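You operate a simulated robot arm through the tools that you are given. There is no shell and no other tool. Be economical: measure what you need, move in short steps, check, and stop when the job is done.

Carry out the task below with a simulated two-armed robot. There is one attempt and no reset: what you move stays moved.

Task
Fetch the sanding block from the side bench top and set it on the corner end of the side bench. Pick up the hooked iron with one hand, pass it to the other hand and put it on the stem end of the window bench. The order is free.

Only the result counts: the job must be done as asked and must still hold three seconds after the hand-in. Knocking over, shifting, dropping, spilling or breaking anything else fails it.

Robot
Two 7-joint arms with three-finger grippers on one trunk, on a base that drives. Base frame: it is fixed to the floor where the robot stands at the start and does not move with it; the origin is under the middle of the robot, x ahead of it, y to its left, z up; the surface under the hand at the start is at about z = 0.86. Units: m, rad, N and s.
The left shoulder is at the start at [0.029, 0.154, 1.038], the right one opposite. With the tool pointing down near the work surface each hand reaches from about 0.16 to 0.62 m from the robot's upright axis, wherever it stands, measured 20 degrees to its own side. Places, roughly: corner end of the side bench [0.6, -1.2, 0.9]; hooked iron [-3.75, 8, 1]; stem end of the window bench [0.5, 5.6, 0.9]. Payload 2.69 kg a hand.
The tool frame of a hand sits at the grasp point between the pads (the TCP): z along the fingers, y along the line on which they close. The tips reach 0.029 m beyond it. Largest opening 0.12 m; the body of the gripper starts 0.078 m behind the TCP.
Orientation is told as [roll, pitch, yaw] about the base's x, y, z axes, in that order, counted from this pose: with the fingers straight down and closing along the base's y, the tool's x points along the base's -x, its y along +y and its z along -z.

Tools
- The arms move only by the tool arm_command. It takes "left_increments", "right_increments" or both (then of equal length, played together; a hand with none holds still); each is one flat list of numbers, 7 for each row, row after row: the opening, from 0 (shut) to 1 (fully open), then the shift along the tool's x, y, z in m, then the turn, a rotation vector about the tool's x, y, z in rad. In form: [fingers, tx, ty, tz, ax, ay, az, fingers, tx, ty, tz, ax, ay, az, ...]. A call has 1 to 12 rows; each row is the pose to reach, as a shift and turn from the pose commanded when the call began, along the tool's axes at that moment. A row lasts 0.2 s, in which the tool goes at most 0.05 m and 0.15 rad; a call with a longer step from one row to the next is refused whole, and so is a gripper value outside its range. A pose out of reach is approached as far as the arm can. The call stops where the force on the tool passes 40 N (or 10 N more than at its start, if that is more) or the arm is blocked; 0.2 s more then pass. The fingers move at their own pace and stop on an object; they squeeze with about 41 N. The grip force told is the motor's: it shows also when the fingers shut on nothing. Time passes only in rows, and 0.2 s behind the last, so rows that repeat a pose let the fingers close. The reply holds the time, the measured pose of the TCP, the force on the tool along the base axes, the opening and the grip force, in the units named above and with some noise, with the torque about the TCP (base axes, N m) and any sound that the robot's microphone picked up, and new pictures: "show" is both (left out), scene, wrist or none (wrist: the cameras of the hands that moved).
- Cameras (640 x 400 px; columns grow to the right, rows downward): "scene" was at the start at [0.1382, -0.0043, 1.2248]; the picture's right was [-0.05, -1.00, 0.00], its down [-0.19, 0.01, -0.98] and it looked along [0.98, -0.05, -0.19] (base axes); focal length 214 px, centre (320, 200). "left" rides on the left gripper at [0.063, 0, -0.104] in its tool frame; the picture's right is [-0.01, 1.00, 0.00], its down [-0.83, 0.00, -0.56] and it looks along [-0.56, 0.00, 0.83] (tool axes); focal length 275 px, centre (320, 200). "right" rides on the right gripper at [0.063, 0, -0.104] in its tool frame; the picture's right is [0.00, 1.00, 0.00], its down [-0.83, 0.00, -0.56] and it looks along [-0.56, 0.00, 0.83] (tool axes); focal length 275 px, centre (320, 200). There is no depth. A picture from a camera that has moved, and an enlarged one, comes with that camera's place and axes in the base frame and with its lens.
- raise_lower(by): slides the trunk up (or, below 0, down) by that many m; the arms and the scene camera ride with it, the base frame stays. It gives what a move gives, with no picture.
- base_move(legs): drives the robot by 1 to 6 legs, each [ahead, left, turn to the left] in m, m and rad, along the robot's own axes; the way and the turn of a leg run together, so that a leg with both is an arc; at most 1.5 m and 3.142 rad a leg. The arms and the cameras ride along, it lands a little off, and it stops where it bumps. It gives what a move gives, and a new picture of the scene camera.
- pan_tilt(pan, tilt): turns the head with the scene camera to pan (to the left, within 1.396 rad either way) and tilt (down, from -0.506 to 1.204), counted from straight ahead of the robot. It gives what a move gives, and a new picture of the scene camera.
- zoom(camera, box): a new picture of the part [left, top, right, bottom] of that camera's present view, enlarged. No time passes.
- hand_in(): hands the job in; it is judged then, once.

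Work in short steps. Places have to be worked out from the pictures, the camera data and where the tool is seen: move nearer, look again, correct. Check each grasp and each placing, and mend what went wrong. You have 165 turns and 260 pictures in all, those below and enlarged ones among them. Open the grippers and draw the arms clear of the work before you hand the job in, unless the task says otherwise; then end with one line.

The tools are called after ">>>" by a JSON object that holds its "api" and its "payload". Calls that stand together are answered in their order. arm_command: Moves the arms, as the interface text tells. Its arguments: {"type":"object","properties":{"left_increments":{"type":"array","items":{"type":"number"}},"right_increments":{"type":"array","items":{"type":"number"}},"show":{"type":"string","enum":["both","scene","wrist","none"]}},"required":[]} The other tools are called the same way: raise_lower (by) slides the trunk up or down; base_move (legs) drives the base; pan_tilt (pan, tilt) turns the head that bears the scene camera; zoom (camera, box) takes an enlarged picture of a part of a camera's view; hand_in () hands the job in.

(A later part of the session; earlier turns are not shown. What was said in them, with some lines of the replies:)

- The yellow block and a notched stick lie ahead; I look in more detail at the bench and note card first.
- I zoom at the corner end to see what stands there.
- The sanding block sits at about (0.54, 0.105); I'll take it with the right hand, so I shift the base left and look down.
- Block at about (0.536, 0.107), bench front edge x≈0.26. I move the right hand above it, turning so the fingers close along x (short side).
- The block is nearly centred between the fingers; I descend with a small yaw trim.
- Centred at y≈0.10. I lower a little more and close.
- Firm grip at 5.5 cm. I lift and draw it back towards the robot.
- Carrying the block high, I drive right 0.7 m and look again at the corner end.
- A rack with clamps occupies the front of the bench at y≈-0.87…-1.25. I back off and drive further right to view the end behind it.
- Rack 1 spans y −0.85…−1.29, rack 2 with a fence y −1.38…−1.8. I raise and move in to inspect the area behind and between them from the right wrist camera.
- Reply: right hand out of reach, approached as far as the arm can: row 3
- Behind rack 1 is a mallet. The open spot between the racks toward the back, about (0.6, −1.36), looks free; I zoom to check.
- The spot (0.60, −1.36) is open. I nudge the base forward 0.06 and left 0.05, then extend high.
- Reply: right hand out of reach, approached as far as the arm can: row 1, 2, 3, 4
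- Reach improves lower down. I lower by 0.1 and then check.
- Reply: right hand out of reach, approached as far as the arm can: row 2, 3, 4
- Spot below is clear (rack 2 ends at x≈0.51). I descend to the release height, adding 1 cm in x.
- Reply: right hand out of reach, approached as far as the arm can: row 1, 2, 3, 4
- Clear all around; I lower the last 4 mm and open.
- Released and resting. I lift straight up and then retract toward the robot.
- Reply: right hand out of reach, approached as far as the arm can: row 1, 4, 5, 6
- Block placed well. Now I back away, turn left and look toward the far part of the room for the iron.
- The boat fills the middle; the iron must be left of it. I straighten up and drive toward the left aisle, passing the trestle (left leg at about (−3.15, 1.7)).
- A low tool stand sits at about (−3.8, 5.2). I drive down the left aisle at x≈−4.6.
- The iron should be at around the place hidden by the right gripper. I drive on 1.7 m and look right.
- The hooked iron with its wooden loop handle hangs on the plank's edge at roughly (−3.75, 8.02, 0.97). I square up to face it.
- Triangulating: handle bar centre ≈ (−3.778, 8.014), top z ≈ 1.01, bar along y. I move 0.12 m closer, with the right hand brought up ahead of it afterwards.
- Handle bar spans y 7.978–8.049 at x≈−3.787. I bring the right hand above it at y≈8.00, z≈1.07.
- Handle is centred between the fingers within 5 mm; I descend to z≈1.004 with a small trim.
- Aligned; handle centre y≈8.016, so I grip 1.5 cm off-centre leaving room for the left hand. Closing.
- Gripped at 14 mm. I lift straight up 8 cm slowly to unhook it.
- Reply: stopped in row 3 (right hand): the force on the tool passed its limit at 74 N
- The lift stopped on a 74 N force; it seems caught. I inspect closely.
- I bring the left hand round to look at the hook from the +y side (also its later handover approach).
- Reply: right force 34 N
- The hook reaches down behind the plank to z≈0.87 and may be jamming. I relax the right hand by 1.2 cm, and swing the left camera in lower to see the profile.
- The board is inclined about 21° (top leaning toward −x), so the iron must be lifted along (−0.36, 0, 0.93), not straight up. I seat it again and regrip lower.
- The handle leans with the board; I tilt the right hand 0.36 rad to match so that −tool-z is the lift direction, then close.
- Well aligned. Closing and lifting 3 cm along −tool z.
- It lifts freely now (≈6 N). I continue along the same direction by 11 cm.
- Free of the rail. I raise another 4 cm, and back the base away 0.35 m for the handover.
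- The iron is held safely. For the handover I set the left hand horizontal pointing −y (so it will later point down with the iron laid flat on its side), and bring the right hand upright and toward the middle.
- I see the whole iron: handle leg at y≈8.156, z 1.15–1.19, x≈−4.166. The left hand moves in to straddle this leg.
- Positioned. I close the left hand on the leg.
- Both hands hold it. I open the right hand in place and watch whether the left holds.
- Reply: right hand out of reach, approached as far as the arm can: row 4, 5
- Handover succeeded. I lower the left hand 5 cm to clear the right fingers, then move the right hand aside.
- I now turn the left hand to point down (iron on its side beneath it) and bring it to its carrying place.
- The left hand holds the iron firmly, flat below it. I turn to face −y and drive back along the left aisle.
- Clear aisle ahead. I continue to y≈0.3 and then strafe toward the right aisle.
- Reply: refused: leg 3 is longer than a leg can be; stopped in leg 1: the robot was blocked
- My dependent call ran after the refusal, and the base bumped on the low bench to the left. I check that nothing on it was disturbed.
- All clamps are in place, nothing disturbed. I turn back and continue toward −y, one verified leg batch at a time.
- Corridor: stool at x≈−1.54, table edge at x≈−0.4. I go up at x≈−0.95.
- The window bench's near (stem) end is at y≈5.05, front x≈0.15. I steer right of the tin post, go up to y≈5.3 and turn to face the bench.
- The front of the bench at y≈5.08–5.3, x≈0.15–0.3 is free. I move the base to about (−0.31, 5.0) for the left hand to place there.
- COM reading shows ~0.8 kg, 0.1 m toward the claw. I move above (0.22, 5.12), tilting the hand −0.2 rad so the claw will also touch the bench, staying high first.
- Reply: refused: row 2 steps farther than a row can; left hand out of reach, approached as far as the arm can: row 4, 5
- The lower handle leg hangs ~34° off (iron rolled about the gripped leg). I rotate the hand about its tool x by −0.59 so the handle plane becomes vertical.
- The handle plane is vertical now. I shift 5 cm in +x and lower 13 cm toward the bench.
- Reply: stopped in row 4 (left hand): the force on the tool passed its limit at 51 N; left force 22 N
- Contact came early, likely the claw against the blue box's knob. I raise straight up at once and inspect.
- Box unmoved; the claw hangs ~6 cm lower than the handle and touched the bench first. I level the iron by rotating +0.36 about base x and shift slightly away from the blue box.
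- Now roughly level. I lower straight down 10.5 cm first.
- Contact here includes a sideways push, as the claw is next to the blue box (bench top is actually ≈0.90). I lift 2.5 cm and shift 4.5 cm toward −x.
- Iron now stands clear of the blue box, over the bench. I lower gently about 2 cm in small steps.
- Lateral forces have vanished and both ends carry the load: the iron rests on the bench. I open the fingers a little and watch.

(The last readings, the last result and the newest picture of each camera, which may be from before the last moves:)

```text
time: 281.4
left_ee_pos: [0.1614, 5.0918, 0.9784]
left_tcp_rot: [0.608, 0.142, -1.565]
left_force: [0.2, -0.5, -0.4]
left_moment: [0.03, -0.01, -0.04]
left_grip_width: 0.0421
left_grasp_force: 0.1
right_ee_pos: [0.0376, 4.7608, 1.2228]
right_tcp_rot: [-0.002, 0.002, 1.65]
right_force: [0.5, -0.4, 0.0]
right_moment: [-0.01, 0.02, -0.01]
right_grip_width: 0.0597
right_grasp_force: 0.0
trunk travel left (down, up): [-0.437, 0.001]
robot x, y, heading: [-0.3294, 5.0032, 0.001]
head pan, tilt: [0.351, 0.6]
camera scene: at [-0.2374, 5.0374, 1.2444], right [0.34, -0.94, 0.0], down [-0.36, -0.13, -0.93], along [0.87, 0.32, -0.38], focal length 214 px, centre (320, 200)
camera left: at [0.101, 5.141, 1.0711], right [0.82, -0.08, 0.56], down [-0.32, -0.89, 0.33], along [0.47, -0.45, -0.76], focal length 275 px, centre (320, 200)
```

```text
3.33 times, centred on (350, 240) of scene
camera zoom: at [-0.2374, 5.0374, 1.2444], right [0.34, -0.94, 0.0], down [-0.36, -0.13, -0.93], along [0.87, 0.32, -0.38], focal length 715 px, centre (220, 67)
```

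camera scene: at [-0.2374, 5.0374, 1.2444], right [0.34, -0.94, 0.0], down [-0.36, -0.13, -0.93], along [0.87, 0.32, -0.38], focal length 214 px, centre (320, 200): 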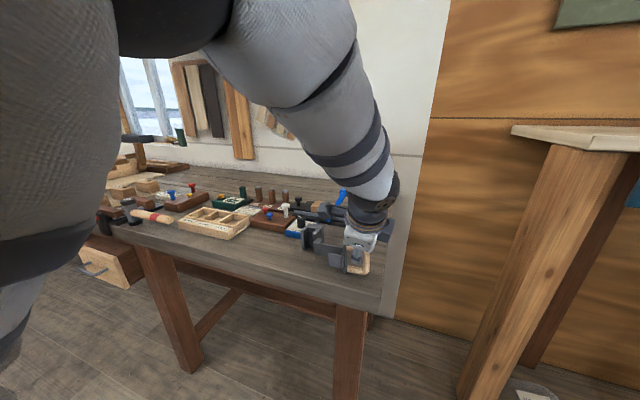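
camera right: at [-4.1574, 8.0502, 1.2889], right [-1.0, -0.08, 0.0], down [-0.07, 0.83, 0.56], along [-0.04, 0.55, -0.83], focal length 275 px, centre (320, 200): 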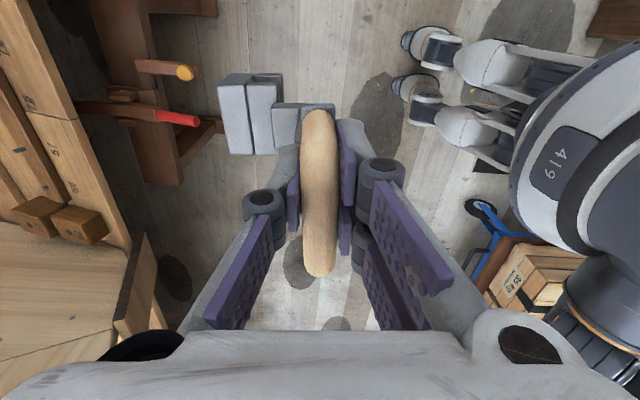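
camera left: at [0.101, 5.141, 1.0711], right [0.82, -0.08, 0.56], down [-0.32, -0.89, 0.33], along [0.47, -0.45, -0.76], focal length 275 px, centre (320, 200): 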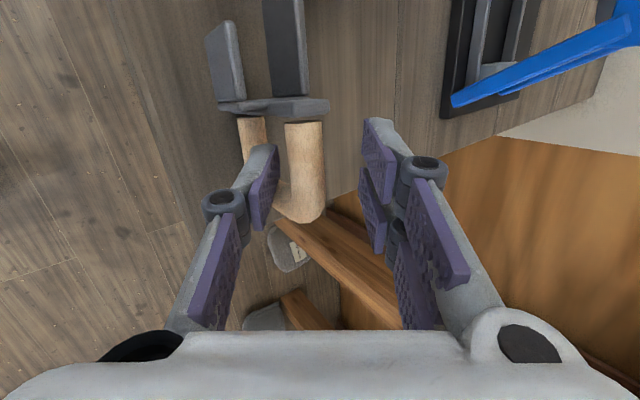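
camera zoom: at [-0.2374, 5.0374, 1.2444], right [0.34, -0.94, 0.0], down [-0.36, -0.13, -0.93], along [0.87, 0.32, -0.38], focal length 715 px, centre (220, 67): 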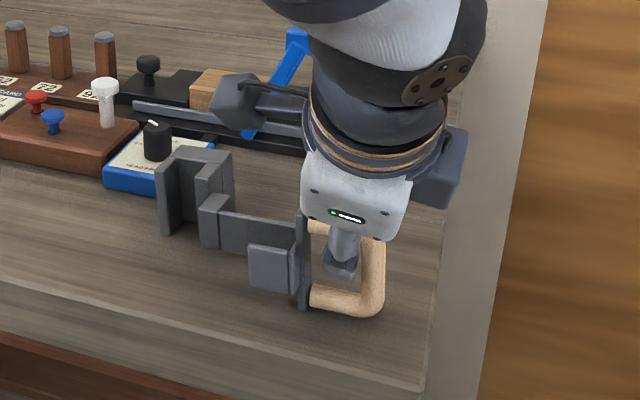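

The iron settled flat on its side. I withdraw along −tool z.

>>> {"api": "arm_command", "payload": {"left_increments": [0.35, 0, 0.003, -0.02, 0, 0, 0, 0.35, 0, 0.003, -0.05, 0, 0, 0, 0.35, 0, 0.003, -0.09, 0, 0, 0, 0.35, 0, 0.003, -0.13, 0, 0, 0]}}

>>> {"api": "zoom", "payload": {"camera": "scene", "box": [270, 150, 430, 300]}}

```text
time: 282.4
left_ee_pos: [0.09, 5.0761, 1.0892]
left_tcp_rot: [0.616, 0.146, -1.565]
left_force: [-0.3, 0.2, 0.8]
left_moment: [0.05, -0.03, 0.0]
left_grip_width: 0.0419
left_grasp_force: 0.1
right_ee_pos: [0.0355, 4.7619, 1.2231]
right_tcp_rot: [-0.004, 0.003, 1.651]
right_force: [-0.4, -0.3, 0.3]
right_moment: [0.0, -0.04, 0.0]
right_grip_width: 0.06
right_grasp_force: 0.2
trunk travel left (down, up): [-0.437, 0.001]
robot x, y, heading: [-0.328, 5.0058, -0.008]
head pan, tilt: [0.351, 0.6]
camera scene: at [-0.2423, 5.0355, 1.2255], right [0.34, -0.94, 0.0], down [-0.53, -0.19, -0.83], along [0.78, 0.28, -0.56], focal length 214 px, centre (320, 200)
camera left: at [0.0289, 5.1251, 1.1827], right [0.82, -0.08, 0.57], down [-0.32, -0.89, 0.33], along [0.48, -0.45, -0.75], focal length 275 px, centre (320, 200)
```

scene: 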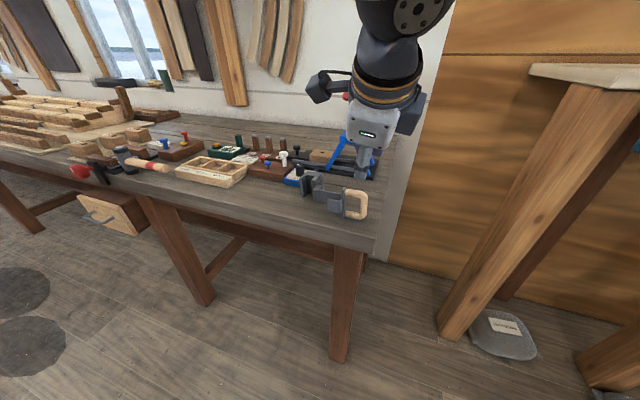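
left: 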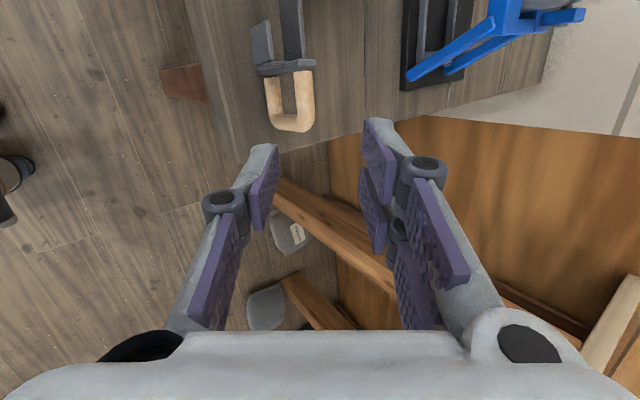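

```text
2.67 times, centred on (350, 225) of scene
camera zoom: at [-0.2423, 5.0355, 1.2255], right [0.34, -0.94, 0.0], down [-0.53, -0.19, -0.83], along [0.78, 0.28, -0.56], focal length 572 px, centre (240, 133)
```

zoom: 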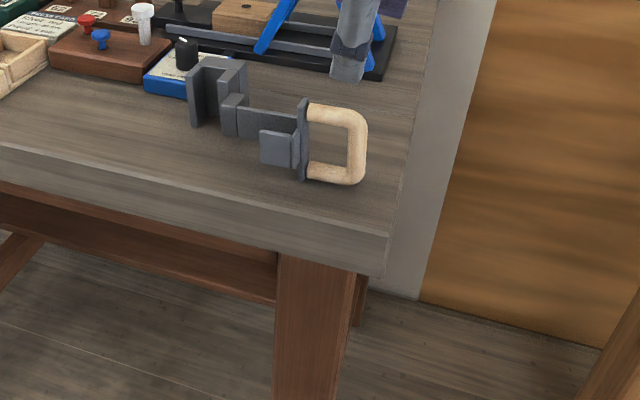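

The iron lies flat and stable on the stem end, and neighbouring items are where they were. I back the robot away and take a last look.

>>> {"api": "base_move", "payload": {"legs": [[-0.35, 0, 0]]}}

>>> {"api": "zoom", "payload": {"camera": "scene", "box": [220, 110, 420, 260]}}

```text
time: 284.7
left_ee_pos: [-0.2553, 5.076, 1.0883]
left_tcp_rot: [0.61, 0.146, -1.571]
left_force: [-0.6, -0.6, -0.1]
left_moment: [-0.01, -0.03, -0.01]
left_grip_width: 0.0418
left_grasp_force: 0.0
right_ee_pos: [-0.3082, 4.763, 1.2237]
right_tcp_rot: [-0.002, 0.001, 1.648]
right_force: [0.1, 0.4, 0.5]
right_moment: [0.04, -0.03, 0.0]
right_grip_width: 0.0601
right_grasp_force: 0.0
trunk travel left (down, up): [-0.437, 0.001]
robot x, y, heading: [-0.6738, 5.0063, -0.009]
head pan, tilt: [0.351, 0.6]
camera scene: at [-0.5864, 5.0372, 1.2251], right [0.34, -0.94, 0.0], down [-0.53, -0.19, -0.83], along [0.78, 0.28, -0.56], focal length 214 px, centre (320, 200)
```

scene: 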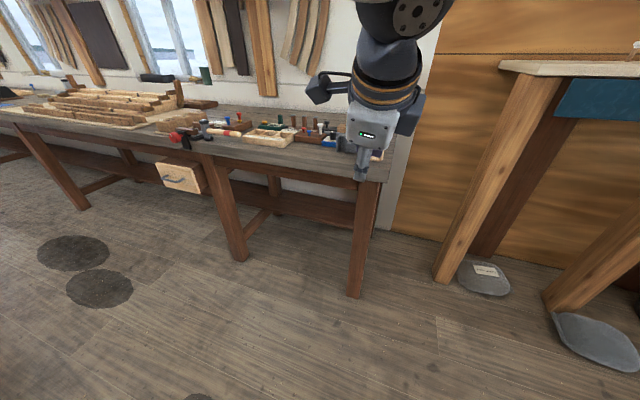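

```text
2.67 times, centred on (320, 185) of scene
camera zoom: at [-0.5864, 5.0372, 1.2251], right [0.34, -0.94, 0.0], down [-0.53, -0.19, -0.83], along [0.78, 0.28, -0.56], focal length 572 px, centre (320, 240)
```

zoom: 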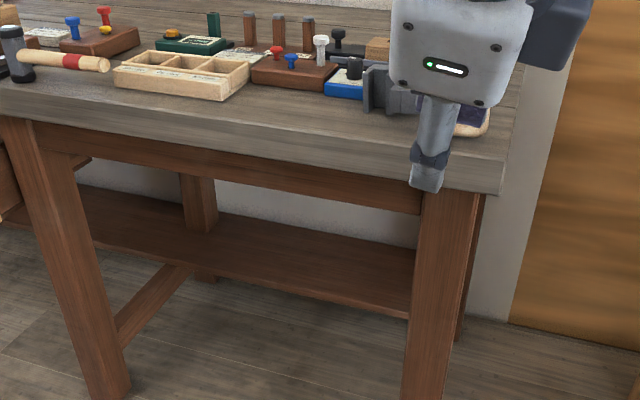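

All stable. I open both grippers fully in free space before handing in.

>>> {"api": "arm_command", "payload": {"left_increments": [1, 0, 0, 0, 0, 0, 0, 1, 0, 0, 0, 0, 0, 0], "right_increments": [1, 0, 0, 0, 0, 0, 0, 1, 0, 0, 0, 0, 0, 0], "show": "none"}}

>>> {"api": "hand_in", "payload": {}}

```text
time: 285.3
left_ee_pos: [-0.2545, 5.0761, 1.0884]
left_tcp_rot: [0.611, 0.145, -1.57]
left_force: [0.3, 0.1, -0.2]
left_moment: [0.01, 0.01, -0.03]
left_grip_width: 0.1199
left_grasp_force: 0.0
right_ee_pos: [-0.3088, 4.762, 1.2227]
right_tcp_rot: [-0.003, 0.001, 1.648]
right_force: [0.4, 0.2, -0.5]
right_moment: [-0.02, 0.0, -0.02]
right_grip_width: 0.1201
right_grasp_force: 0.1
trunk travel left (down, up): [-0.437, 0.001]
robot x, y, heading: [-0.6752, 5.0057, -0.011]
head pan, tilt: [0.351, 0.6]
```

```text
The job is handed in.
```

The job is handed in: the sanding block is on the corner end of the side bench, and the hooked iron, passed from the right hand to the left, lies on the stem end of the window bench; the base bumped the low tool bench once on the way, but in the pictures afterwards I saw nothing there moved.
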